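You operate a simulated robot arm through the tools that you are given. There is no shell and no other tool. Be economical: measure what you need, move in short steps, check, and stop when the job is done.

You run a simulated robot arm. Do the job below in one go: nothing can be reset, and whatever is moved stays where it is left.

TASK
Shut off the air, vent it and park the black hose plug in the black holder.
Fine: needle on zero before the grey bar slides open; use the free hole; slide the grey bar closed again. Where these are worked on the way, their far stop is far enough and under half their travel is too little: grey bar.

It is judged by the outcome, as a careful person would: the job done as asked, and still so three seconds after it is handed in. It fails if anything else is knocked over, pushed out of place, dropped, spilled or broken.

THE ROBOT
A 7-joint arm with a two-finger parallel gripper on a trunk, on a base that drives. Base frame: it is fixed to the floor where the robot stands at the start and does not move with it; the origin is under the middle of the robot, x ahead of it, y to its left, z up; the surface under the hand at the start is at about z = 900. Lengths are in mm, angles in rad, forces in N, time in s.
With the tool pointing down near the work surface it reaches from about 520 to 960 mm from the robot's upright axis, wherever it stands. Its first joint turns from -2.897 to 2.897 rad. Places, roughly: air knob [800, 0, 1300]; clamp button [400, -300, 1000]; front hole of the black holder [400, -100, 900]; gate button [300, -400, 1000]; grey bar [400, -500, 1000]; lift button [400, -400, 1000]; square gauge [600, -100, 1200]; vent button [600, -200, 1200]. Payload 3.91 kg.
The TCP is the grasp point between the finger pads, 30 mm short of the fingertips. In the tool frame z runs along the fingers and y along their closing line. Largest opening 110 mm; finger width 20, thickness 10; the body of the gripper, 48 by 112 mm, starts 55 mm behind the TCP.
Orientation is told as [roll, pitch, yaw] about the base's x, y, z axes, in that order, counted from this pose: with the fingers straight down and closing along the base's y, the tool's x points along the base's -x, its y along +y and its z along -z.

THE INTERFACE
- The arm moves only by the tool apply_moves. Its argument "steps" is a list of rows, each a list of 7 numbers: the shift along the tool's x, y, z in units of 20 mm (1.0 is 20 mm), then the turn, a rotation vector about the tool's x, y, z in units of 5 degrees (1.0 is 5 degrees), then the gripper command, from -1 (shut) to 1 (fully open), values between in proportion. In form: [[x, y, z, wx, wy, wz, claw], ...]. A call has 1 to 8 rows; each row shifts and turns the commanded pose from where the row before left it, along the tool's axes as they then stand. A call with a number of a shift or a turn outside -1 to 1 is refused whole. Rows are played at 5 a second. More than 50 mm and 0.15 rad between two rows, or a gripper value outside its range, and nothing of the call is played. A pose out of reach is approached as far as the arm can. The call stops where the force on the tool passes 40 N (or 10 N more than at its start, if that is more) or the arm is blocked; 0.2 s more then pass. Each finger travels about 72 mm/s and halts on what it meets, pressing with about 32 N; the grip force reading is that of the motor and also rises with nothing between the fingers. The clock runs only during rows and for 0.2 s after the last one: add rows that do not move to give the fingers time. It gives the time, the measured TCP pose, the force on the tool (base axes), the opening and the grip force at its end, in the units of the frame above (readings bear some noise), with the torque about the TCP (base axes, N m) and any sound that the robot's microphone picked up.
- Cameras (640 x 400 px; columns grow to the right, rows downward): "scene" is now at [239, -44.2, 1448.3]; the picture's right is [-0.43, -0.90, 0.00], its down [-0.55, 0.26, -0.79] and it looks along [0.72, -0.34, -0.61] (base axes); focal length 224 px, centre (320, 200). "wrist" rides on the gripper at [72, 17, -103] in the tool frame; the picture's right is [-0.23, 0.97, 0.00], its down [-0.76, -0.18, -0.62] and it looks along [-0.61, -0.14, 0.78] (tool axes); focal length 222 px, centre (320, 200). There is no depth. A picture from a camera that has moved, and an enlarged one, comes with that camera's place and axes in the base frame and with its lens. The place of the scene camera against the robot may be out by one fixed shift of up to 25 mm in any direction.
- snapshot(camera): a new picture of that camera. It takes no simulated time.
- slide_trunk(by): slides the trunk up (or, below 0, down) by that many mm; the arm and the scene camera ride with it, the base frame stays. It gives what a move gives, with no picture.
- roll_base(legs): drives the robot by 1 to 6 legs, each [ahead, left, turn to the left] in mm, mm and rad, along the robot's own axes; the way and the turn of a leg run together, so that a leg with both is an arc; at most 1500 mm and 3.142 rad a leg. The arm and the cameras ride along, it lands a little off, and it stops where it bumps. It gives what a move gives.
- turn_head(pan, tilt): turns the head with the scene camera to pan (to the left, within 1.501 rad either way) and tilt (down, from -0.506 to 1.204), counted from straight ahead of the robot. It gives what a move gives.
- enlarge(camera, box): a new picture of the part [left, top, right, bottom] of that camera's present view, enlarged. It takes no simulated time.
- job_done(): hands the job in; it is judged then, once.

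Go step by step. Nothing tells you exact positions but the pictures and the camera data: compare them with the known pose of the tool, close in by small moves and look again before you grip or let go. The budget is 120 turns and 82 pictures, counting those below and the enlarged ones. Unless the task says otherwise, let go and move clear before handing in, and close with one line.

The tools are called by a JSON object that holds its "op" and its "data". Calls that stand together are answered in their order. apply_moves: Moves the arm, as the interface text tells. Its arguments: {"type":"object","properties":{"steps":{"type":"array","items":{"type":"array","items":{"type":"number"}}}},"required":["steps"]} The other tools are called the same way: slide_trunk (by) slides the trunk up or down; roll_base (legs) drives the base; turn_head (pan, tilt) turns the head that bears the scene camera; snapshot (camera) takes a picture; enlarge (camera, box) takes an enlarged picture of a part of a camera's view; job_done () hands the job in.

At the start:

```text
time_s: 0.0
eef_pos: [441.1, -339.5, 999.6]
ee_rot: [0.002, 0.001, 0.0]
ft_force: [0.2, 0.7, 0.1]
ft_torque: [-0.01, 0.0, 0.03]
gripper_width: 110.3
grasp_force: 0.1
trunk travel left (down, up): [-625.0, 57.0]
robot x, y, heading: [0.7, 1.5, -0.0]
head pan, tilt: [-0.443, 0.653]
```

scene: 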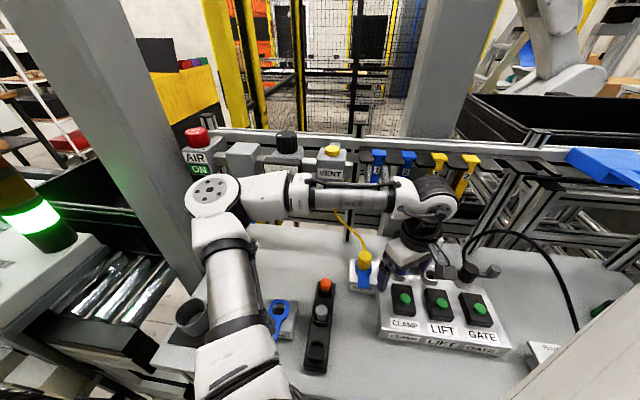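
wrist: 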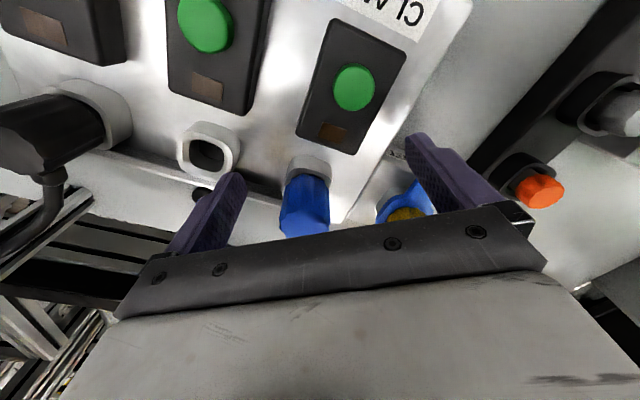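

I see a panel with clamp/lift/gate buttons, plugs behind it, and an air row at the back. I'll take closer looks before moving.

{"op": "enlarge", "data": {"camera": "scene", "box": [170, 110, 370, 235]}}

{"op": "enlarge", "data": {"camera": "scene", "box": [340, 220, 580, 370]}}

{"op": "enlarge", "data": {"camera": "scene", "box": [160, 260, 360, 385]}}

```text
3.20 times, centred on (270, 172) of scene
camera zoom: at [239.0, -44.2, 1448.3], right [-0.43, -0.9, 0.0], down [-0.55, 0.26, -0.79], along [0.72, -0.34, -0.61], focal length 716 px, centre (480, 288)
```

zoom: 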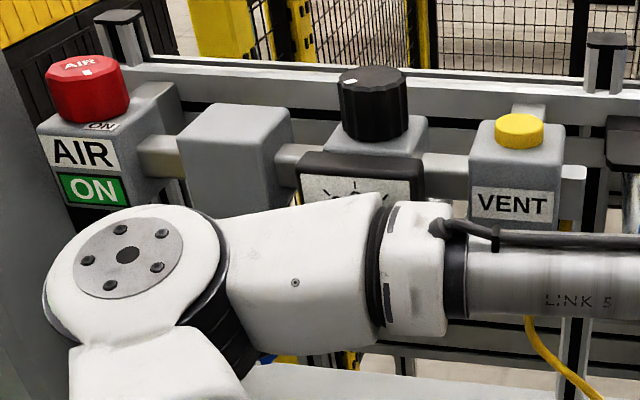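

```text
2.67 times, centred on (460, 295) of scene
camera zoom: at [239.0, -44.2, 1448.3], right [-0.43, -0.9, 0.0], down [-0.55, 0.26, -0.79], along [0.72, -0.34, -0.61], focal length 596 px, centre (-53, -53)
```

zoom: 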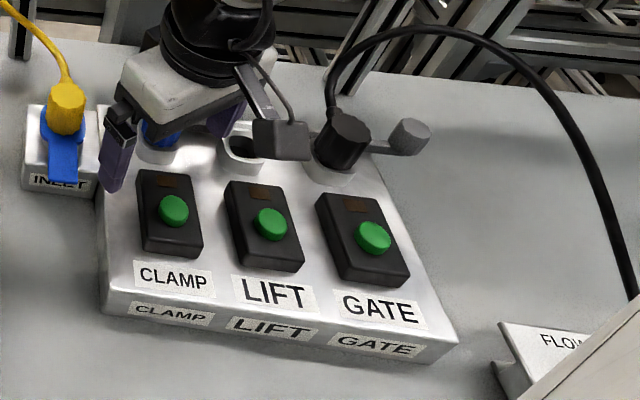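

```text
3.20 times, centred on (260, 322) of scene
camera zoom: at [239.0, -44.2, 1448.3], right [-0.43, -0.9, 0.0], down [-0.55, 0.26, -0.79], along [0.72, -0.34, -0.61], focal length 716 px, centre (512, -192)
```

zoom: 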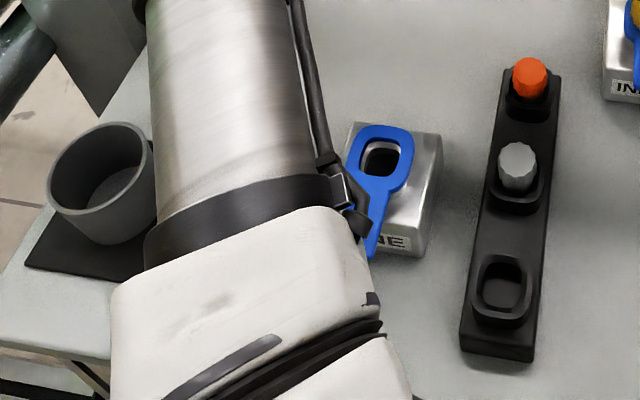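

The black hose plug sits in the gate socket with a grey latch bar beside it; the holder's front hole is free. I raise the arm straight up to clear the view.

{"op": "apply_moves", "data": {"steps": [[0, 0, -1, 0, 0, 0, 1], [0, 0, -1, 0, 0, 0, 1], [0, 0, -1, 0, 0, 0, 1], [0, 0, -1, 0, 0, 0, 1], [0, 0, -1, 0, 0, 0, 1], [0, 0, -1, 0, 0, 0, 1], [0, 0, -1, 0, 0, 0, 1], [0, 0, -1, 0, 0, 0, 1]]}}

{"op": "apply_moves", "data": {"steps": [[0, 0, -1, 0, 0, 0, 1], [0, 0, -1, 0, 0, 0, 1], [0, 0, -1, 0, 0, 0, 1], [0, 0, -1, 0, 0, 0, 1], [0, 0, -1, 0, 0, 0, 1], [0, 0, -1, 0, 0, 0, 1], [0, 0, -1, 0, 0, 0, 1], [0, 0, -1, 0, 0, 0, 1]]}}

{"op": "snapshot", "data": {"camera": "scene"}}

{"op": "snapshot", "data": {"camera": "wrist"}}

```text
time_s: 1.8
eef_pos: [440.3, -339.8, 1162.6]
ee_rot: [0.001, 0.001, -0.001]
ft_force: [-0.5, -0.4, 0.1]
ft_torque: [0.0, 0.04, -0.04]
gripper_width: 109.9
grasp_force: 0.0
trunk travel left (down, up): [-625.0, 57.0]
robot x, y, heading: [4.5, -3.9, -0.002]
head pan, tilt: [-0.443, 0.653]
```

```text
time_s: 3.6
eef_pos: [439.5, -338.2, 1296.2]
ee_rot: [-0.004, 0.004, 0.0]
ft_force: [0.4, 0.1, -0.1]
ft_torque: [0.02, -0.01, -0.03]
gripper_width: 110.0
grasp_force: 0.1
out of reach, approached as far as the arm can: row 7, 8
trunk travel left (down, up): [-625.0, 57.0]
robot x, y, heading: [2.8, 3.4, -0.003]
head pan, tilt: [-0.443, 0.653]
```

```text
76 pictures are left
camera scene: at [239.0, -44.2, 1448.3], right [-0.43, -0.9, 0.0], down [-0.55, 0.26, -0.79], along [0.72, -0.34, -0.61], focal length 224 px, centre (320, 200)
```

scene: 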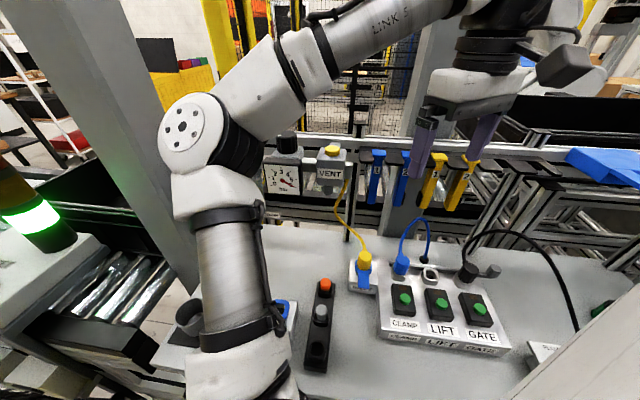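

```text
75 pictures are left
camera wrist: at [366.4, -318.9, 1399.2], right [0.23, 0.97, 0.0], down [0.76, -0.17, 0.62], along [0.61, -0.14, -0.78], focal length 222 px, centre (320, 200)
```

wrist: 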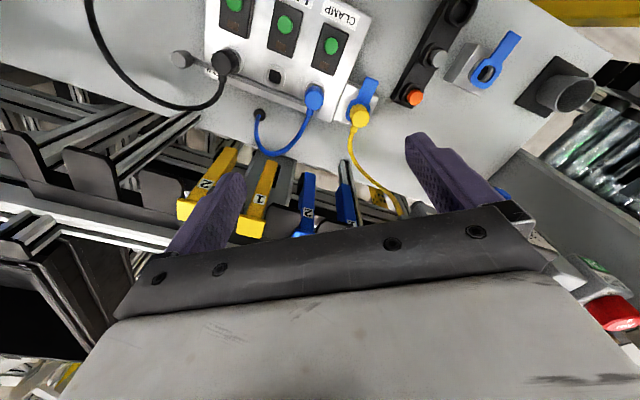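

{"op": "enlarge", "data": {"camera": "scene", "box": [240, 120, 360, 200]}}

{"op": "enlarge", "data": {"camera": "scene", "box": [370, 215, 530, 315]}}

{"op": "enlarge", "data": {"camera": "wrist", "box": [160, 0, 360, 125]}}

```text
5.00 times, centred on (300, 160) of scene
camera zoom: at [239.0, -44.2, 1448.3], right [-0.43, -0.9, 0.0], down [-0.55, 0.26, -0.79], along [0.72, -0.34, -0.61], focal length 1118 px, centre (420, 400)
```

zoom: 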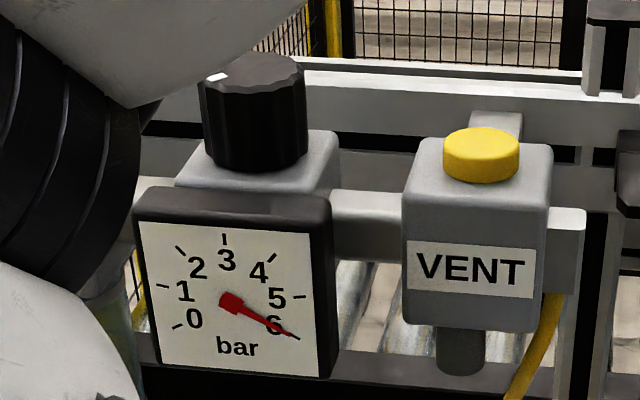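

```text
4.00 times, centred on (450, 265) of scene
camera zoom: at [239.0, -44.2, 1448.3], right [-0.43, -0.9, 0.0], down [-0.55, 0.26, -0.79], along [0.72, -0.34, -0.61], focal length 895 px, centre (-200, -60)
```

zoom: 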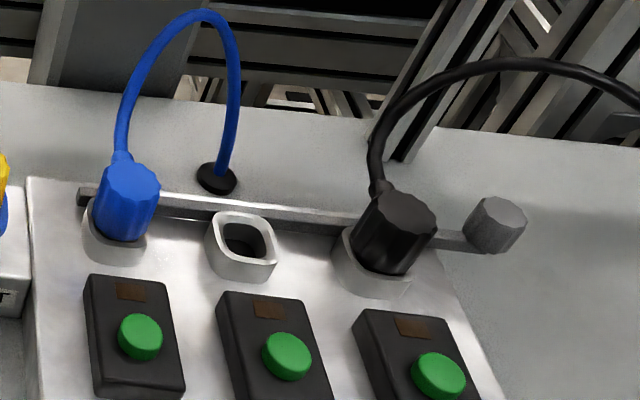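

```text
3.20 times, centred on (260, 62) of wrist
camera zoom: at [366.4, -318.9, 1399.2], right [0.23, 0.97, 0.0], down [0.76, -0.17, 0.62], along [0.61, -0.14, -0.78], focal length 711 px, centre (512, 640)
```

zoom: 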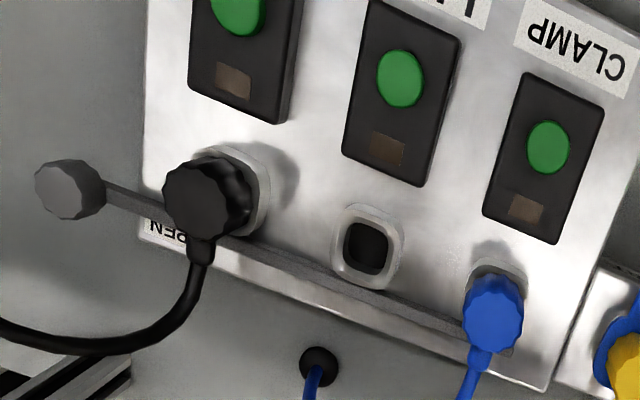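

Needle is at 6 bar; AIR reads ON. "OPEN" is marked at the knob end of the bar (towards −y). I raise the trunk and bring the hand towards the AIR knob, above everything.

{"op": "slide_trunk", "data": {"by": 56}}

{"op": "apply_moves", "data": {"steps": [[-0.8, 0.9, -0.2, 0, 0, 0, 1], [-0.8, 0.9, -0.2, 0, 0, 0, 1], [-0.8, 0.9, -0.2, 0, 0, 0, 1], [-0.8, 0.9, -0.2, 0, 0, 0, 1], [-0.8, 0.9, -0.2, 0, 0, 0, 1], [-0.8, 0.9, -0.2, 0, 0, 0, 1], [-0.8, 0.9, -0.2, 0, 0, 0, 1], [-0.8, 0.9, -0.2, 0, 0, 0, 1]]}}

{"op": "snapshot", "data": {"camera": "scene"}}

{"op": "snapshot", "data": {"camera": "wrist"}}

```text
time_s: 4.6
eef_pos: [439.1, -336.9, 1351.2]
ee_rot: [-0.003, 0.003, -0.001]
ft_force: [-0.8, -0.6, 0.5]
ft_torque: [-0.01, -0.02, -0.01]
gripper_width: 110.0
grasp_force: 0.0
trunk travel left (down, up): [-681.0, 1.0]
robot x, y, heading: [0.8, -1.3, 0.002]
head pan, tilt: [-0.443, 0.653]
```

```text
time_s: 6.4
eef_pos: [564.2, -193.0, 1353.3]
ee_rot: [-0.009, -0.001, 0.001]
ft_force: [0.6, 1.1, 0.8]
ft_torque: [-0.01, 0.01, -0.02]
gripper_width: 109.8
grasp_force: 0.1
out of reach, approached as far as the arm can: row 2, 4, 5, 6, 7, 8
trunk travel left (down, up): [-681.0, 1.0]
robot x, y, heading: [1.4, 2.7, 0.001]
head pan, tilt: [-0.443, 0.653]
```

```text
71 pictures are left
camera scene: at [239.1, -43.8, 1504.3], right [-0.43, -0.9, 0.0], down [-0.55, 0.26, -0.79], along [0.72, -0.34, -0.61], focal length 224 px, centre (320, 200)
```

scene: 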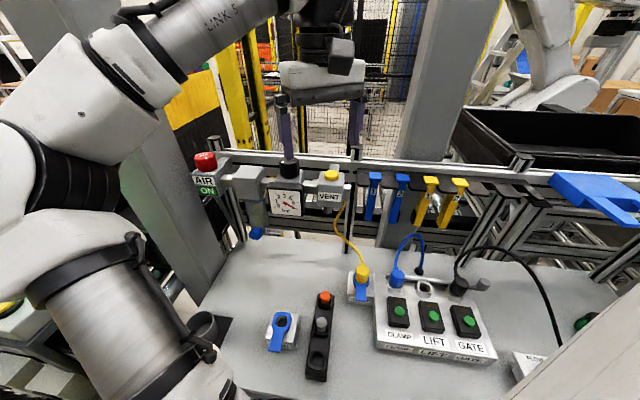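

```text
70 pictures are left
camera wrist: at [492.2, -173.1, 1457.9], right [0.23, 0.97, -0.01], down [0.76, -0.17, 0.62], along [0.61, -0.15, -0.78], focal length 222 px, centre (320, 200)
```

wrist: 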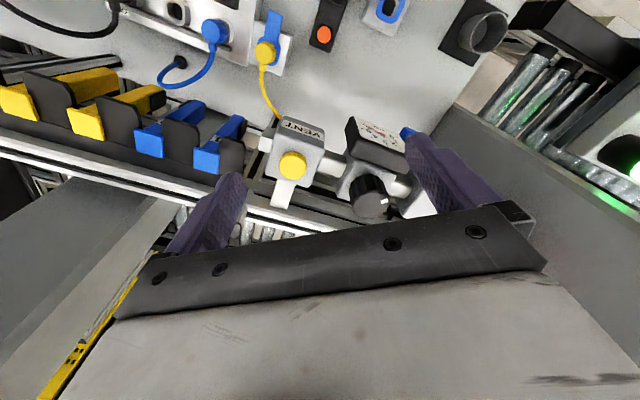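

VENT top triangulates to about (601, −233, 1252). AIR knob is around (755, −5, 1265); I move on towards it.

{"op": "apply_moves", "data": {"steps": [[-0.9, 0.9, 0, 0, 0, 0, 1], [-0.9, 0.9, 0, 0, 0, 0, 1], [-0.9, 0.9, 0, 0, 0, 0, 1], [-0.9, 0.9, 0, 0, 0, 0, 1], [-0.5, 0.9, 0, 0, 0, 0, 1], [-0.5, 0.9, 0, 0, 0, 0, 1]]}}

{"op": "snapshot", "data": {"camera": "scene"}}

{"op": "snapshot", "data": {"camera": "wrist"}}

```text
time_s: 7.8
eef_pos: [654.5, -84.1, 1349.0]
ee_rot: [-0.007, -0.003, 0.0]
ft_force: [0.8, 0.4, -0.3]
ft_torque: [0.01, 0.02, 0.03]
gripper_width: 110.0
grasp_force: 0.0
out of reach, approached as far as the arm can: row 3
trunk travel left (down, up): [-681.0, 1.0]
robot x, y, heading: [0.4, 2.7, -0.002]
head pan, tilt: [-0.443, 0.653]
```

```text
69 pictures are left
camera scene: at [239.1, -43.9, 1504.3], right [-0.43, -0.9, 0.0], down [-0.55, 0.26, -0.79], along [0.72, -0.34, -0.61], focal length 224 px, centre (320, 200)
```

scene: 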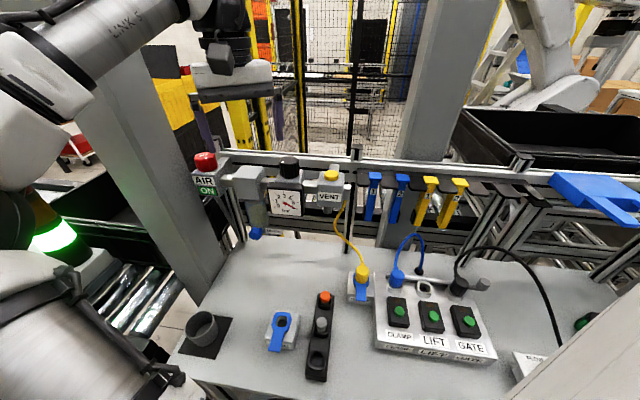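

```text
68 pictures are left
camera wrist: at [583.0, -64.7, 1452.4], right [0.23, 0.97, -0.01], down [0.76, -0.17, 0.63], along [0.61, -0.15, -0.78], focal length 222 px, centre (320, 200)
```

wrist: 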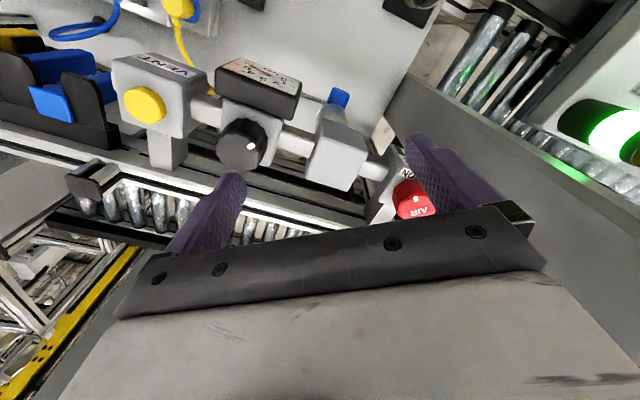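

{"op": "enlarge", "data": {"camera": "scene", "box": [180, 140, 260, 190]}}

{"op": "enlarge", "data": {"camera": "wrist", "box": [340, 150, 440, 212]}}

```text
8.00 times, centred on (220, 165) of scene
camera zoom: at [239.1, -43.9, 1504.3], right [-0.43, -0.9, 0.0], down [-0.55, 0.26, -0.79], along [0.72, -0.34, -0.61], focal length 1789 px, centre (1120, 480)
```

zoom: 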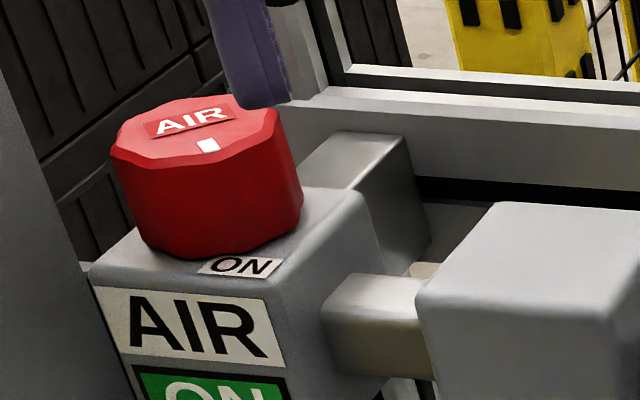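

```text
6.40 times, centred on (390, 181) of wrist
camera zoom: at [583.0, -64.7, 1452.4], right [0.23, 0.97, -0.01], down [0.76, -0.17, 0.63], along [0.61, -0.15, -0.78], focal length 1422 px, centre (-128, 322)
```

zoom: 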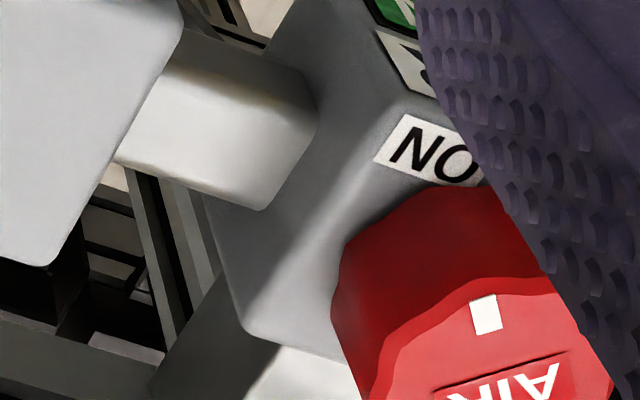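

AIR knob mark points at ON, knob is ~52 mm wide at about (755, −3), with a post close behind it. I turn the hand so its closing line lies across the row, and look again.

{"op": "apply_moves", "data": {"steps": [[0, 0, 0, 0, 0, -1, 1], [0, 0, 0, 0, 0, -1, 1], [0, 0, 0, 0, 0, -1, 1], [0, 0, 0, 0, 0, -1, 1], [0, 0, 0, 0, 0, -1, 1], [0, 0, 0, 0, 0, -1, 1], [0, 0, 0, 0, 0, -1, 1], [0, 0, 0, 0, 0, -1, 1]]}}

{"op": "apply_moves", "data": {"steps": [[0, 0, 0, 0, 0, -1, 1], [0, 0, 0, 0, 0, -1, 1], [0, 0, 0, 0, 0, -0.6, 1]]}}

{"op": "snapshot", "data": {"camera": "wrist"}}

```text
time_s: 9.6
eef_pos: [657.2, -84.5, 1348.9]
ee_rot: [-0.007, 0.004, 0.699]
ft_force: [0.2, -0.6, 0.1]
ft_torque: [0.01, 0.04, 0.0]
gripper_width: 109.9
grasp_force: 0.0
trunk travel left (down, up): [-681.0, 1.0]
robot x, y, heading: [0.5, 3.3, -0.0]
head pan, tilt: [-0.443, 0.653]
```

```text
time_s: 10.4
eef_pos: [656.9, -82.2, 1348.5]
ee_rot: [-0.004, 0.005, 0.927]
ft_force: [0.5, -0.4, 0.5]
ft_torque: [-0.02, 0.01, 0.01]
gripper_width: 110.0
grasp_force: 0.0
trunk travel left (down, up): [-681.0, 1.0]
robot x, y, heading: [0.9, 0.0, -0.0]
head pan, tilt: [-0.443, 0.653]
```

```text
65 pictures are left
camera wrist: at [599.1, -129.0, 1453.2], right [-0.64, 0.77, -0.01], down [0.6, 0.51, 0.62], along [0.48, 0.39, -0.78], focal length 222 px, centre (320, 200)
```

wrist: 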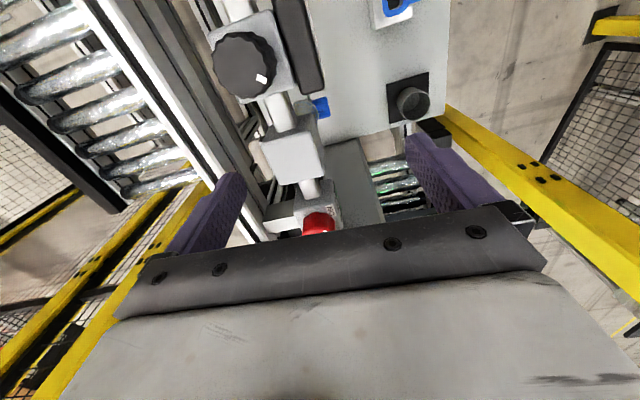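

{"op": "apply_moves", "data": {"steps": [[-1, -0.3, 0, 0, 0, 0, 1], [-1, -0.3, 0, 0, 0, 0, 1], [-1, -0.3, 0, 0, 0, 0, 1], [-1, -0.3, 0, 0, 0, 0, 1]]}}

{"op": "snapshot", "data": {"camera": "wrist"}}

{"op": "snapshot", "data": {"camera": "scene"}}

```text
time_s: 11.4
eef_pos: [723.1, -33.5, 1341.6]
ee_rot: [-0.008, 0.006, 0.926]
ft_force: [0.7, 0.1, -0.2]
ft_torque: [0.03, 0.03, 0.01]
gripper_width: 109.8
grasp_force: 0.0
out of reach, approached as far as the arm can: row 3
trunk travel left (down, up): [-681.0, 1.0]
robot x, y, heading: [1.6, 3.7, -0.002]
head pan, tilt: [-0.443, 0.653]
```

```text
64 pictures are left
camera wrist: at [665.5, -79.6, 1446.9], right [-0.64, 0.77, -0.01], down [0.6, 0.51, 0.62], along [0.48, 0.39, -0.78], focal length 222 px, centre (320, 200)
```

wrist: 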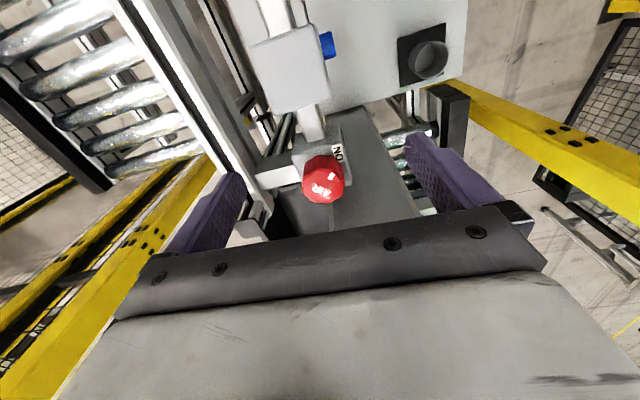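

```text
63 pictures are left
camera scene: at [239.1, -44.0, 1504.3], right [-0.43, -0.9, 0.0], down [-0.55, 0.26, -0.79], along [0.72, -0.34, -0.61], focal length 224 px, centre (320, 200)
```

scene: 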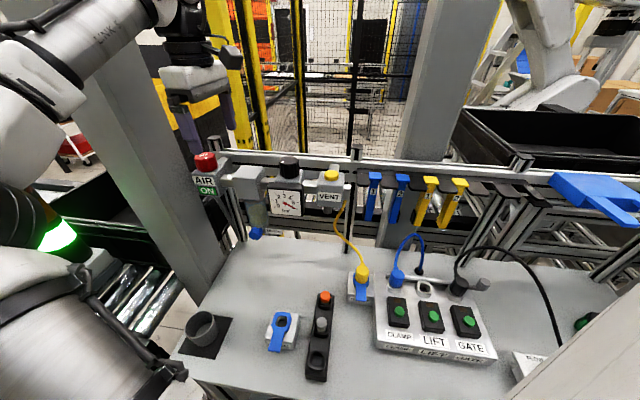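

{"op": "enlarge", "data": {"camera": "wrist", "box": [230, 90, 430, 215]}}

```text
3.20 times, centred on (330, 152) of wrist
camera zoom: at [665.5, -79.6, 1446.9], right [-0.64, 0.77, -0.01], down [0.6, 0.51, 0.62], along [0.48, 0.39, -0.78], focal length 711 px, centre (288, 352)
```

zoom: 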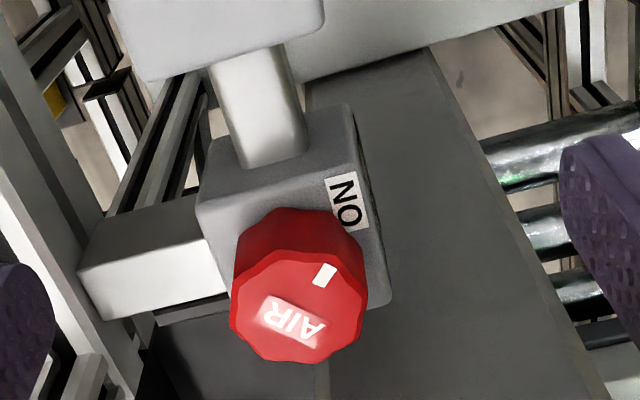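

AIR knob top centre ≈ (758, 0, 1265), box top ≈1230, post face 57 mm beyond it. I'll go over the knob with a +22° offset so that I can turn it clockwise.

{"op": "apply_moves", "data": {"steps": [[-0.8, -0.13, 0, 0, 0, 0, 1], [-0.8, -0.13, 0, 0, 0, 0, 1], [-0.8, -0.13, 0, 0, 0, 0, 1], [0, 0, 0, 0, 0, -1, 1], [0, 0, 0, 0, 0, -1, 1], [0, 0, 0, 0, 0, -1, 1], [0, 0, 0, 0, 0, -1, 1], [0, 0, 0, 0, 0, -0.4, 1]]}}

{"op": "snapshot", "data": {"camera": "wrist"}}

{"op": "snapshot", "data": {"camera": "scene"}}

```text
time_s: 13.2
eef_pos: [758.2, 0.2, 1338.2]
ee_rot: [-0.004, 0.005, 1.311]
ft_force: [0.4, -0.7, -0.3]
ft_torque: [-0.02, -0.04, -0.02]
gripper_width: 109.8
grasp_force: 0.1
out of reach, approached as far as the arm can: row 1, 3
trunk travel left (down, up): [-681.0, 1.0]
robot x, y, heading: [0.3, -2.7, -0.002]
head pan, tilt: [-0.443, 0.653]
```

```text
61 pictures are left
camera wrist: at [721.7, -63.6, 1442.9], right [-0.88, 0.47, 0.0], down [0.37, 0.69, 0.62], along [0.29, 0.55, -0.78], focal length 222 px, centre (320, 200)
```

wrist: 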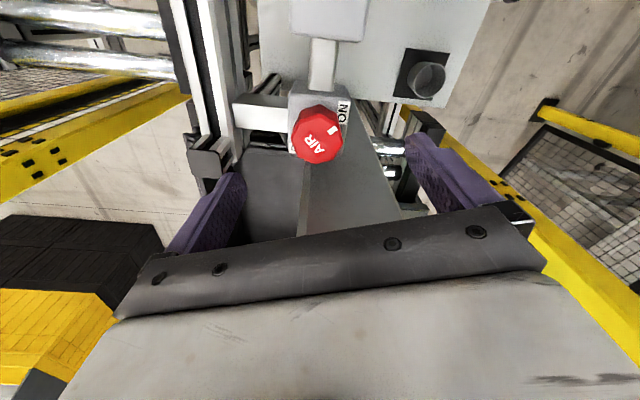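

```text
60 pictures are left
camera scene: at [239.0, -44.2, 1504.3], right [-0.43, -0.9, 0.0], down [-0.55, 0.26, -0.79], along [0.72, -0.34, -0.61], focal length 224 px, centre (320, 200)
```

scene: 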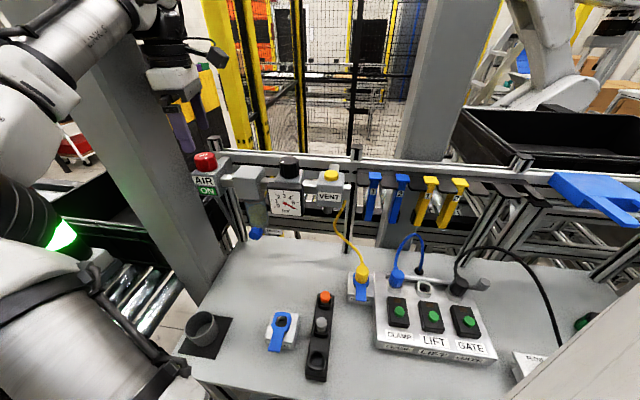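

Knob is centred within ~3 mm between the fingers. Descending 68 mm and closing.

{"op": "apply_moves", "data": {"steps": [[-0.17, -0.06, 0.85, 0, 0, 0, 1], [0, 0, 0.85, 0, 0, 0, 1], [0, 0, 0.85, 0, 0, 0, 1], [0, 0, 0.85, 0, 0, 0, 1], [0, 0, 0, 0, 0, 0, 0], [0, 0, 0, 0, 0, 0, -0.5], [0, 0, 0, 0, 0, 0, -0.5], [0, 0, 0, 0, 0, 0, -0.5]]}}

{"op": "snapshot", "data": {"camera": "wrist"}}

```text
time_s: 15.0
eef_pos: [761.2, 3.7, 1270.5]
ee_rot: [0.001, 0.003, 1.308]
ft_force: [3.4, 0.2, 1.0]
ft_torque: [-0.18, -0.06, -0.01]
gripper_width: 41.9
grasp_force: 45.0
trunk travel left (down, up): [-681.0, 1.0]
robot x, y, heading: [-0.2, -2.5, 0.002]
head pan, tilt: [-0.443, 0.653]
```

```text
59 pictures are left
camera wrist: at [725.7, -60.7, 1374.9], right [-0.88, 0.47, 0.0], down [0.37, 0.69, 0.62], along [0.29, 0.55, -0.78], focal length 222 px, centre (320, 200)
```

wrist: 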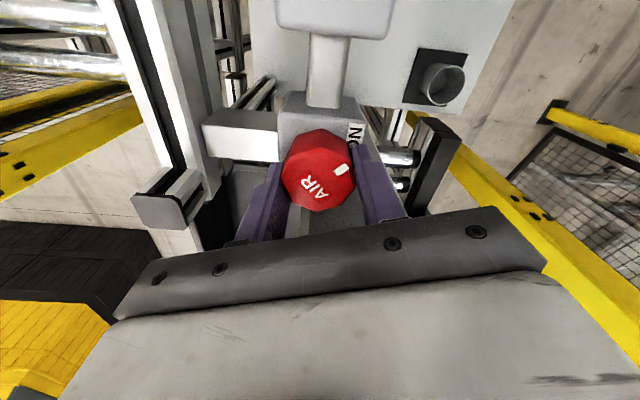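

Gripped (42 mm). Turning clockwise, in small steps.

{"op": "apply_moves", "data": {"steps": [[0.1, 0, 0, 0, 0, 1, -0.5], [0, 0, 0, 0, 0, 1, -0.5], [0, 0, 0, 0, 0, 1, -0.5], [0, 0, 0, 0, 0, 1, -0.5]]}}

{"op": "snapshot", "data": {"camera": "wrist"}}

```text
time_s: 16.0
eef_pos: [762.8, 2.8, 1270.4]
ee_rot: [-0.002, 0.002, 0.961]
ft_force: [24.3, 8.7, 10.6]
ft_torque: [0.43, 0.37, 0.05]
gripper_width: 41.6
grasp_force: 44.6
trunk travel left (down, up): [-681.0, 1.0]
robot x, y, heading: [0.2, 0.8, -0.002]
head pan, tilt: [-0.443, 0.653]
```

```text
58 pictures are left
camera wrist: at [706.3, -45.2, 1374.8], right [-0.67, 0.74, 0.0], down [0.58, 0.53, 0.62], along [0.46, 0.41, -0.78], focal length 222 px, centre (320, 200)
```

wrist: 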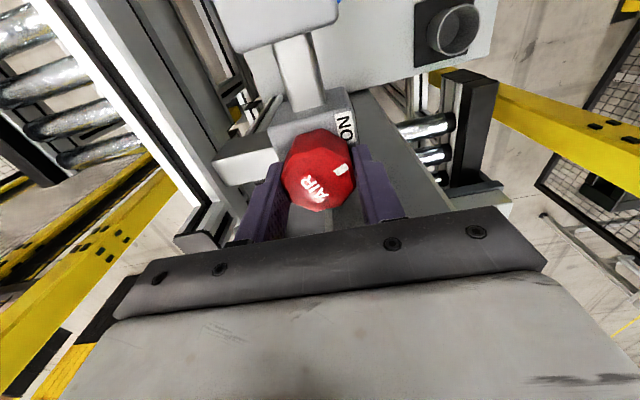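

Knob is following. Continuing with a slight relief shift.

{"op": "apply_moves", "data": {"steps": [[-0.12, -0.1, 0, 0, 0, 0, -0.5], [0, 0, 0, 0, 0, 1, -0.5], [0, 0, 0, 0, 0, 1, -0.5], [0, 0, 0, 0, 0, 1, -0.5], [0, 0, 0, 0, 0, 1, -0.5], [0, 0, 0, 0, 0, 1, -0.5]]}}

{"op": "enlarge", "data": {"camera": "scene", "box": [160, 130, 240, 210]}}

{"op": "snapshot", "data": {"camera": "wrist"}}

```text
time_s: 17.4
eef_pos: [762.7, 2.8, 1270.6]
ee_rot: [-0.001, 0.003, 0.523]
ft_force: [4.1, 4.5, 0.8]
ft_torque: [0.54, 1.16, 0.01]
gripper_width: 42.0
grasp_force: 44.7
trunk travel left (down, up): [-681.0, 1.0]
robot x, y, heading: [-2.4, 1.7, 0.004]
head pan, tilt: [-0.443, 0.653]
```

```text
5.00 times, centred on (200, 170) of scene
camera zoom: at [239.6, -43.7, 1504.2], right [-0.43, -0.9, 0.0], down [-0.55, 0.26, -0.79], along [0.72, -0.34, -0.61], focal length 1118 px, centre (920, 350)
```

zoom: 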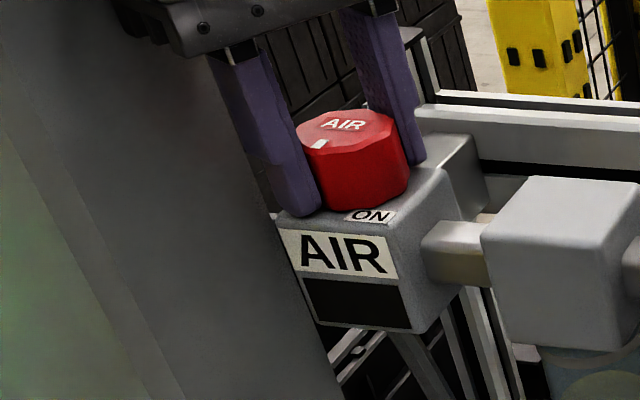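

```text
56 pictures are left
camera wrist: at [691.5, -18.0, 1374.8], right [-0.29, 0.96, 0.0], down [0.75, 0.23, 0.62], along [0.59, 0.18, -0.78], focal length 222 px, centre (320, 200)
```

wrist: 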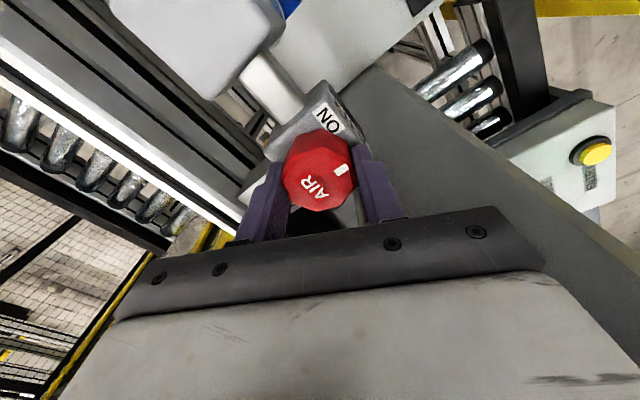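

ON indicator has gone dark, knob at ~45°. Regrip: open, turn the hand back, close, turn another 45°.

{"op": "apply_moves", "data": {"steps": [[0, 0, 0, 0, 0, 0, 0.5], [0, 0, 0, 0, 0, 0, 0.5], [0, 0, 0, 0, 0, -1, 0.5], [0, 0, 0, 0, 0, -1, 0.5], [0, 0, 0, 0, 0, -1, 0.5], [0, 0, 0, 0, 0, -1, 0.5], [0, 0, 0, 0, 0, -1, 0.5], [0, 0, 0, 0, 0, -1, 0.5]]}}

{"op": "apply_moves", "data": {"steps": [[0, 0, 0, 0, 0, -1, 0.5], [0, 0, 0, 0, 0, -1, 0.5], [0, 0, 0, 0, 0, -1, 0.5], [0, 0, 0, 0, 0, 0, -0.5], [0, 0, 0, 0, 0, 0, -0.5], [0, 0, 0, 0, 0, 0, -0.5]]}}

{"op": "apply_moves", "data": {"steps": [[0, 0, 0, 0, 0, 1, -0.5], [0, 0, 0, 0, 0, 1, -0.5], [0, 0, 0, 0, 0, 1, -0.5], [0, 0, 0, 0, 0, 1, -0.5], [0, 0, 0, 0, 0, 1, -0.5], [0, 0, 0, 0, 0, 1, -0.5], [0, 0, 0, 0, 0, 1, -0.5], [0, 0, 0, 0, 0, 1, -0.5]]}}

{"op": "enlarge", "data": {"camera": "scene", "box": [160, 130, 240, 210]}}

{"op": "snapshot", "data": {"camera": "wrist"}}

```text
time_s: 19.2
eef_pos: [762.5, 1.6, 1271.4]
ee_rot: [-0.004, 0.003, 1.051]
ft_force: [0.3, -0.2, -0.3]
ft_torque: [-0.04, 0.0, 0.01]
gripper_width: 82.6
grasp_force: 0.1
trunk travel left (down, up): [-681.0, 1.0]
robot x, y, heading: [1.1, -1.0, -0.001]
head pan, tilt: [-0.443, 0.653]
```

```text
time_s: 20.6
eef_pos: [761.8, 2.4, 1270.6]
ee_rot: [0.002, 0.004, 1.308]
ft_force: [-20.9, 1.6, -13.5]
ft_torque: [0.11, -0.42, -0.07]
gripper_width: 41.1
grasp_force: 44.8
trunk travel left (down, up): [-681.0, 1.0]
robot x, y, heading: [0.8, 1.8, -0.003]
head pan, tilt: [-0.443, 0.653]
```

```text
time_s: 22.4
eef_pos: [761.9, 1.2, 1270.6]
ee_rot: [-0.002, 0.002, 0.609]
ft_force: [-12.4, 2.4, -14.8]
ft_torque: [0.29, 0.99, -0.02]
gripper_width: 41.1
grasp_force: 44.6
trunk travel left (down, up): [-681.0, 1.0]
robot x, y, heading: [-2.0, 1.3, 0.001]
head pan, tilt: [-0.443, 0.653]
```

```text
5.00 times, centred on (200, 170) of scene
camera zoom: at [239.1, -43.9, 1504.3], right [-0.43, -0.9, 0.0], down [-0.55, 0.26, -0.79], along [0.72, -0.34, -0.61], focal length 1118 px, centre (920, 350)
```

zoom: 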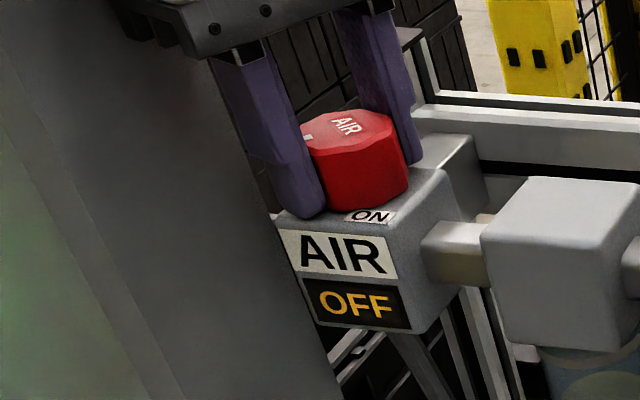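

```text
54 pictures are left
camera wrist: at [693.0, -24.3, 1375.2], right [-0.37, 0.93, 0.0], down [0.73, 0.29, 0.62], along [0.58, 0.23, -0.78], focal length 222 px, centre (320, 200)
```

wrist: 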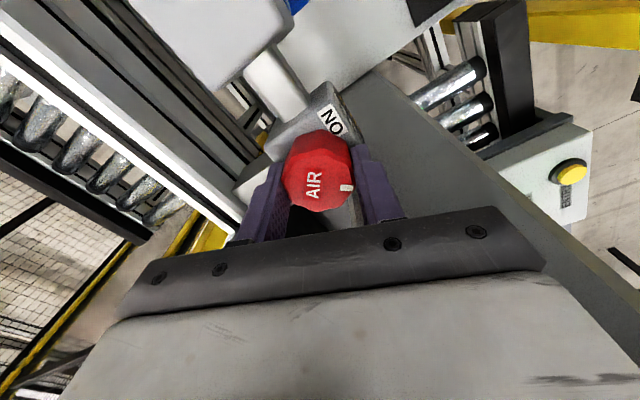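

AIR reads OFF. One more row or two to finish at the stop, then release and rise.

{"op": "apply_moves", "data": {"steps": [[0, 0, 0, 0, 0, 1, -0.5], [0, 0, 0, 0, 0, 0.5, -0.5], [0, 0, 0, 0, 0, 0, 0.6], [0, 0, 0, 0, 0, 0, 0.6], [0, 0, 0, 0, 0, 0, 0.6], [0, 0, -1, 0, 0, 0, 0.6], [0, 0, -1, 0, 0, 0, 0.6], [0, 0, -1, 0, 0, 0, 0.6]]}}

{"op": "enlarge", "data": {"camera": "scene", "box": [170, 130, 370, 255]}}

```text
time_s: 24.2
eef_pos: [760.5, 1.0, 1331.7]
ee_rot: [-0.003, 0.002, 0.479]
ft_force: [-0.8, 0.5, 0.0]
ft_torque: [-0.03, 0.0, -0.01]
gripper_width: 88.2
grasp_force: 0.0
trunk travel left (down, up): [-681.0, 1.0]
robot x, y, heading: [-0.4, 1.7, 0.0]
head pan, tilt: [-0.443, 0.653]
```

```text
3.20 times, centred on (270, 192) of scene
camera zoom: at [238.4, -44.4, 1504.4], right [-0.43, -0.9, 0.0], down [-0.55, 0.26, -0.79], along [0.72, -0.34, -0.61], focal length 716 px, centre (480, 224)
```

zoom: 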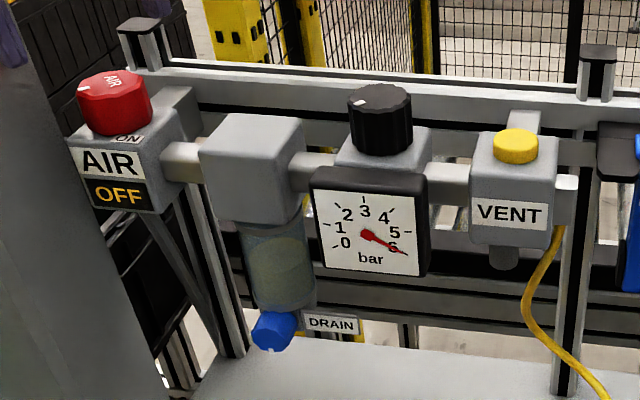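

AIR is OFF, needle still 6. Next: closed fingers over the VENT button.

{"op": "apply_moves", "data": {"steps": [[0.96, -0.515, 0, 0, 0, 0, 0.6], [0.96, -0.515, 0, 0, 0, 0, -1], [0.96, -0.515, 0, 0, 0, 0, -1], [0.96, -0.515, 0, 0, 0, 0, -1], [0.96, -0.515, 0, 0, 0, 0, -1], [0.96, -0.515, 0, 0, 0, 0, -1], [0.96, -0.515, 0, 0, 0, 0, -1], [0.96, -0.515, 0, 0, 0, 0, -1]]}}

{"op": "apply_moves", "data": {"steps": [[0.96, -0.515, 0, 0, 0, 0, -1], [0.96, -0.515, 0, 0, 0, 0, -1], [0.96, -0.515, 0, 0, 0, 0, -1], [0.96, -0.515, 0, 0, 0, 0, -1], [0.96, -0.515, 0, 0, 0, 0, -1]]}}

{"op": "snapshot", "data": {"camera": "wrist"}}

{"op": "snapshot", "data": {"camera": "scene"}}

```text
time_s: 26.0
eef_pos: [664.2, -142.5, 1331.3]
ee_rot: [-0.002, 0.003, 0.481]
ft_force: [0.4, -0.1, -0.8]
ft_torque: [0.02, 0.0, 0.03]
gripper_width: 0.1
grasp_force: 31.9
trunk travel left (down, up): [-681.0, 1.0]
robot x, y, heading: [-3.5, 2.2, 0.002]
head pan, tilt: [-0.443, 0.653]
```

```text
time_s: 27.2
eef_pos: [603.6, -232.5, 1332.0]
ee_rot: [-0.004, 0.002, 0.48]
ft_force: [-0.1, 0.3, 0.5]
ft_torque: [0.03, 0.01, 0.02]
gripper_width: 0.0
grasp_force: 31.5
trunk travel left (down, up): [-681.0, 1.0]
robot x, y, heading: [-1.4, 0.7, 0.001]
head pan, tilt: [-0.443, 0.653]
```

```text
52 pictures are left
camera wrist: at [531.2, -249.5, 1435.8], right [-0.25, 0.97, 0.0], down [0.76, 0.2, 0.62], along [0.6, 0.15, -0.78], focal length 222 px, centre (320, 200)
```

wrist: 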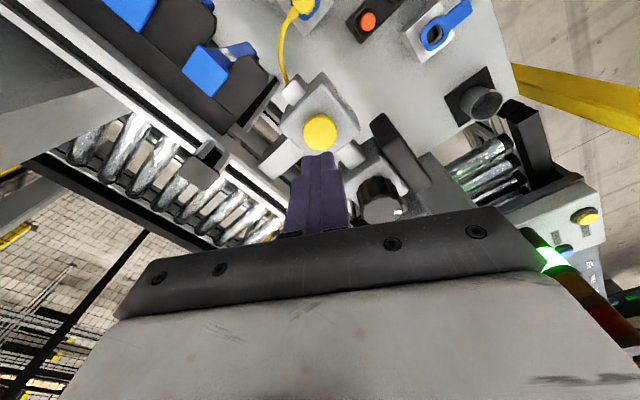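

```text
51 pictures are left
camera scene: at [238.9, -44.6, 1504.3], right [-0.43, -0.9, 0.0], down [-0.55, 0.26, -0.79], along [0.72, -0.34, -0.61], focal length 224 px, centre (320, 200)
```

scene: 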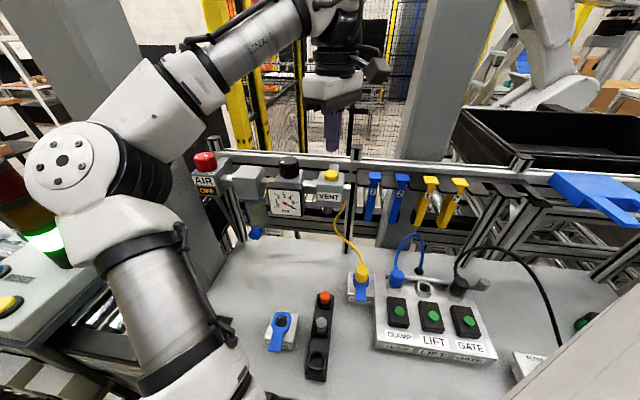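

Fingers are centred over VENT. Pressing down until force/stop and holding.

{"op": "apply_moves", "data": {"steps": [[0, 0, 1, 0, 0, 0, -1], [0, 0, 1, 0, 0, 0, -1], [0, 0, 0.3, 0, 0, 0, -1], [0, 0, 0.3, 0, 0, 0, -1], [0, 0, 0.2, 0, 0, 0, -1], [0, 0, 0, 0, 0, 0, -1]]}}

{"op": "enlarge", "data": {"camera": "scene", "box": [260, 140, 360, 220]}}

```text
time_s: 28.6
eef_pos: [603.6, -232.0, 1275.7]
ee_rot: [-0.005, 0.001, 0.482]
ft_force: [1.6, 0.3, 6.4]
ft_torque: [-0.05, -0.07, 0.02]
gripper_width: 0.0
grasp_force: 31.5
trunk travel left (down, up): [-681.0, 1.0]
robot x, y, heading: [-2.2, 1.6, 0.003]
head pan, tilt: [-0.443, 0.653]
```

```text
5.00 times, centred on (310, 180) of scene
camera zoom: at [238.8, -43.9, 1504.5], right [-0.43, -0.9, 0.0], down [-0.55, 0.26, -0.79], along [0.72, -0.34, -0.61], focal length 1118 px, centre (370, 300)
```

zoom: 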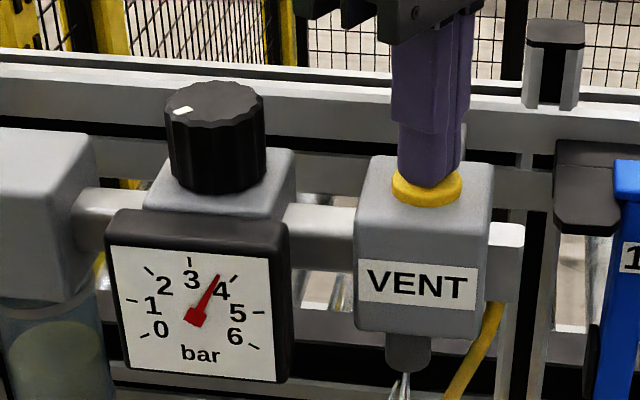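

Needle is falling (about 3.8). Holding.

{"op": "apply_moves", "data": {"steps": [[0, 0, 0, 0, 0, 0, -1], [0, 0, 0, 0, 0, 0, -1], [0, 0, 0, 0, 0, 0, -1], [0, 0, 0, 0, 0, 0, -1], [0, 0, 0, 0, 0, 0, -1], [0, 0, 0, 0, 0, 0, -1], [0, 0, 0, 0, 0, 0, -1], [0, 0, 0, 0, 0, 0, -1]]}}

{"op": "apply_moves", "data": {"steps": [[0, 0, 0, 0, 0, 0, -1], [0, 0, 0, 0, 0, 0, -1], [0, 0, 0, 0, 0, 0, -1], [0, 0, 0, 0, 0, 0, -1], [0, 0, 0, 0, 0, 0, -1], [0, 0, 0, 0, 0, 0, -1], [0, 0, 0, 0, 0, 0, -1], [0, 0, 0, 0, 0, 0, -1]]}}

{"op": "enlarge", "data": {"camera": "scene", "box": [260, 140, 360, 220]}}

```text
time_s: 30.4
eef_pos: [603.1, -232.1, 1275.8]
ee_rot: [-0.002, 0.002, 0.479]
ft_force: [1.6, -0.6, 5.8]
ft_torque: [0.03, -0.05, -0.02]
gripper_width: 0.0
grasp_force: 31.7
trunk travel left (down, up): [-681.0, 1.0]
robot x, y, heading: [1.7, -3.8, -0.003]
head pan, tilt: [-0.443, 0.653]
```

```text
time_s: 32.2
eef_pos: [602.6, -233.5, 1277.3]
ee_rot: [-0.002, 0.003, 0.48]
ft_force: [2.1, -0.6, 5.5]
ft_torque: [0.01, -0.04, 0.02]
gripper_width: 0.0
grasp_force: 31.8
trunk travel left (down, up): [-681.0, 1.0]
robot x, y, heading: [-0.2, 1.2, -0.003]
head pan, tilt: [-0.443, 0.653]
```

```text
5.00 times, centred on (310, 180) of scene
camera zoom: at [238.7, -44.0, 1504.4], right [-0.43, -0.9, 0.0], down [-0.55, 0.26, -0.79], along [0.72, -0.34, -0.61], focal length 1118 px, centre (370, 300)
```

zoom: 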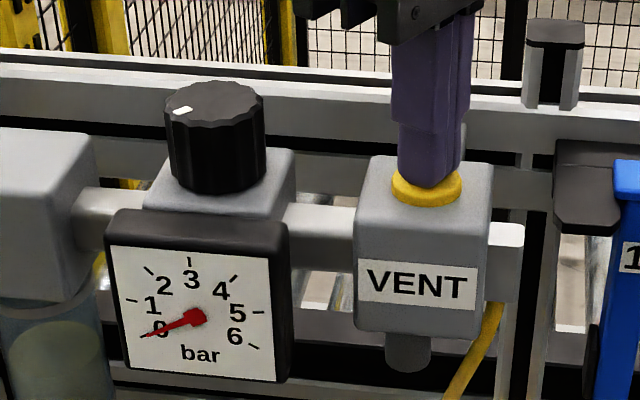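

Needle at zero; holding a bit more to be sure, then rising and checking it stays.

{"op": "apply_moves", "data": {"steps": [[0, 0, 0, 0, 0, 0, -1], [0, 0, 0, 0, 0, 0, -1], [0, 0, 0, 0, 0, 0, -1], [0, 0, 0, 0, 0, 0, -1], [0, 0, 0, 0, 0, 0, -1], [0, 0, -1, 0, 0, 0, -1], [0, 0, -1, 0, 0, 0, -1], [0, 0, -0.8, 0, 0, 0, -1]]}}

{"op": "apply_moves", "data": {"steps": [[1, 0, 0, 0, 0, 1, -1], [1, 0, 0, 0, 0, 1, -1], [1, 0, 0, 0, 0, 1, -1], [1, 0, 0, 0, 0, 1, -1], [1, 0, 0, 0, 0, 1, 0], [1, 0, 0.5, 0, 0, 0.5, 1], [1, -1, 1, 0, 0, 0, 1], [0, -1, 1, 0, 0, 0, 1]]}}

{"op": "snapshot", "data": {"camera": "scene"}}

{"op": "enlarge", "data": {"camera": "scene", "box": [260, 140, 360, 220]}}

{"op": "snapshot", "data": {"camera": "wrist"}}

```text
time_s: 34.0
eef_pos: [604.8, -232.4, 1332.5]
ee_rot: [-0.005, 0.003, 0.479]
ft_force: [-0.1, -0.7, 0.2]
ft_torque: [0.01, -0.01, -0.04]
gripper_width: 0.0
grasp_force: 31.6
trunk travel left (down, up): [-681.0, 1.0]
robot x, y, heading: [-0.5, 0.2, 0.003]
head pan, tilt: [-0.443, 0.653]
```

```text
time_s: 35.8
eef_pos: [467.5, -303.9, 1281.4]
ee_rot: [-0.003, 0.0, -0.001]
ft_force: [0.1, 0.4, 0.2]
ft_torque: [0.01, 0.0, 0.03]
gripper_width: 110.0
grasp_force: 0.1
trunk travel left (down, up): [-681.0, 1.0]
robot x, y, heading: [-1.2, -0.5, -0.006]
head pan, tilt: [-0.443, 0.653]
```

```text
48 pictures are left
camera scene: at [239.5, -44.5, 1504.2], right [-0.43, -0.9, 0.0], down [-0.55, 0.26, -0.79], along [0.72, -0.34, -0.61], focal length 224 px, centre (320, 200)
```

scene: 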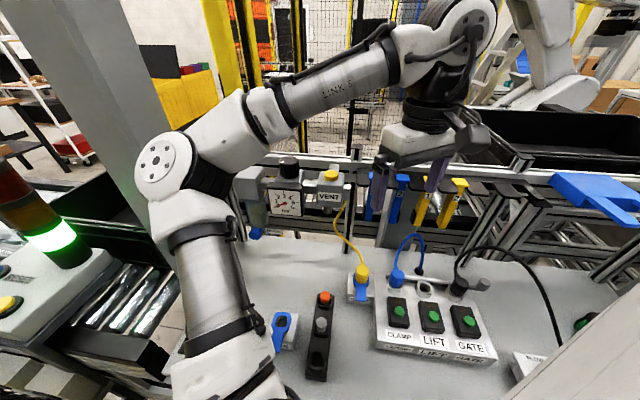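

```text
5.00 times, centred on (310, 180) of scene
camera zoom: at [239.5, -44.5, 1504.2], right [-0.43, -0.9, 0.0], down [-0.55, 0.26, -0.79], along [0.72, -0.34, -0.61], focal length 1118 px, centre (370, 300)
```

zoom: 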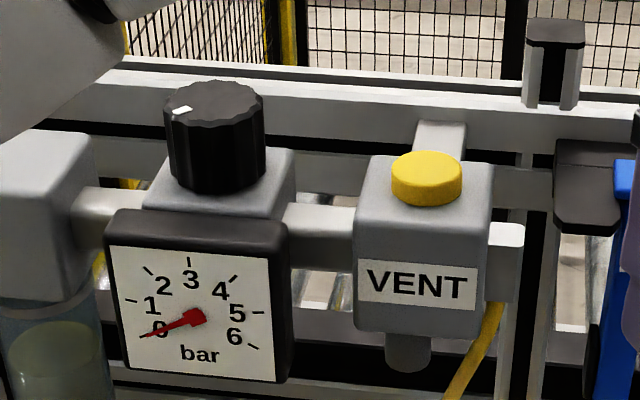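

```text
46 pictures are left
camera wrist: at [395.0, -285.5, 1385.8], right [0.23, 0.97, 0.0], down [0.76, -0.17, 0.62], along [0.61, -0.14, -0.78], focal length 222 px, centre (320, 200)
```

wrist: 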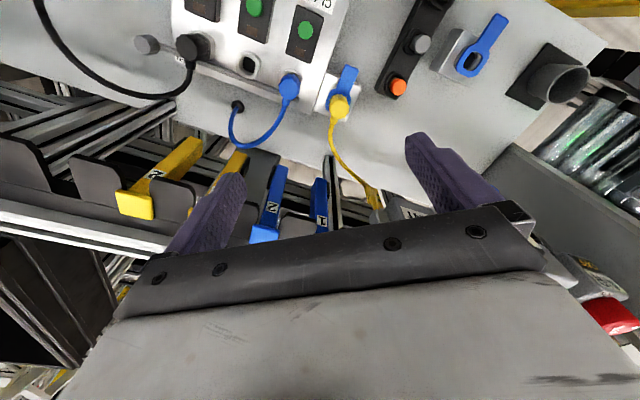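

Gauge holds at zero. Now I bring the hand over the black plug and grey bar knob for measurement.

{"op": "apply_moves", "data": {"steps": [[0.5, -1, 0.4, 0, 0, 0, 1], [0.5, -1, 0.4, 0, 0, 0, 1], [0.5, -1, 0.4, 0, 0, 0, 1], [0.5, -1, 0.4, 0, 0, 0, 1], [0.5, -1, 0.4, 0, 0, 0, 1], [0.5, -1, 0.4, 0, 0, 0, 1], [0.5, -1, 0.4, 0, 0, 0, 1], [0.5, -1, 0.4, 0, 0, 0, 1]]}}

{"op": "snapshot", "data": {"camera": "wrist"}}

{"op": "snapshot", "data": {"camera": "scene"}}

```text
time_s: 37.6
eef_pos: [389.5, -465.6, 1218.3]
ee_rot: [-0.001, 0.005, 0.002]
ft_force: [-0.4, -0.8, -0.1]
ft_torque: [0.04, 0.03, -0.01]
gripper_width: 109.9
grasp_force: 0.2
trunk travel left (down, up): [-681.0, 1.0]
robot x, y, heading: [0.7, -3.0, 0.0]
head pan, tilt: [-0.443, 0.653]
```

```text
45 pictures are left
camera wrist: at [316.0, -447.7, 1322.1], right [0.23, 0.97, 0.0], down [0.76, -0.18, 0.62], along [0.6, -0.14, -0.78], focal length 222 px, centre (320, 200)
```

wrist: 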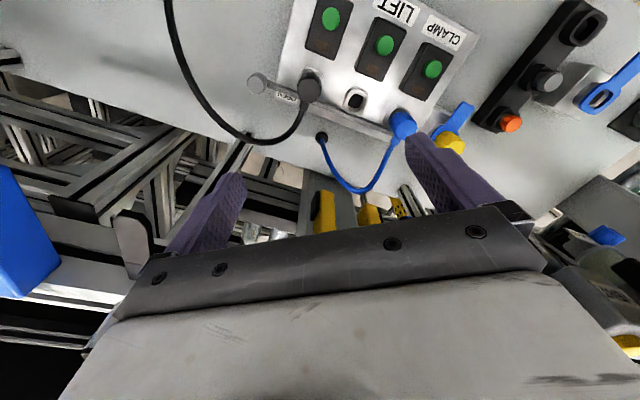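

```text
44 pictures are left
camera scene: at [240.0, -46.7, 1503.9], right [-0.43, -0.9, 0.0], down [-0.55, 0.26, -0.79], along [0.72, -0.34, -0.61], focal length 224 px, centre (320, 200)
```

scene: 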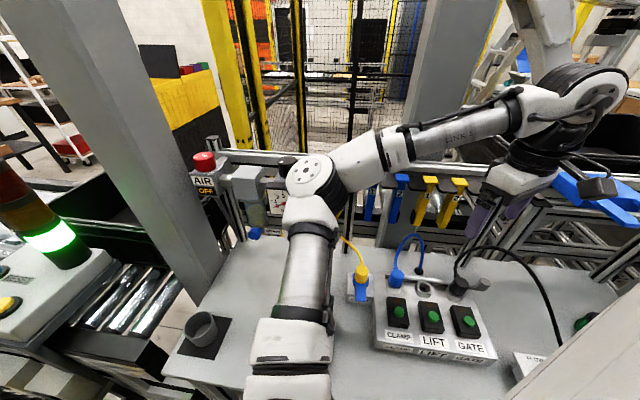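

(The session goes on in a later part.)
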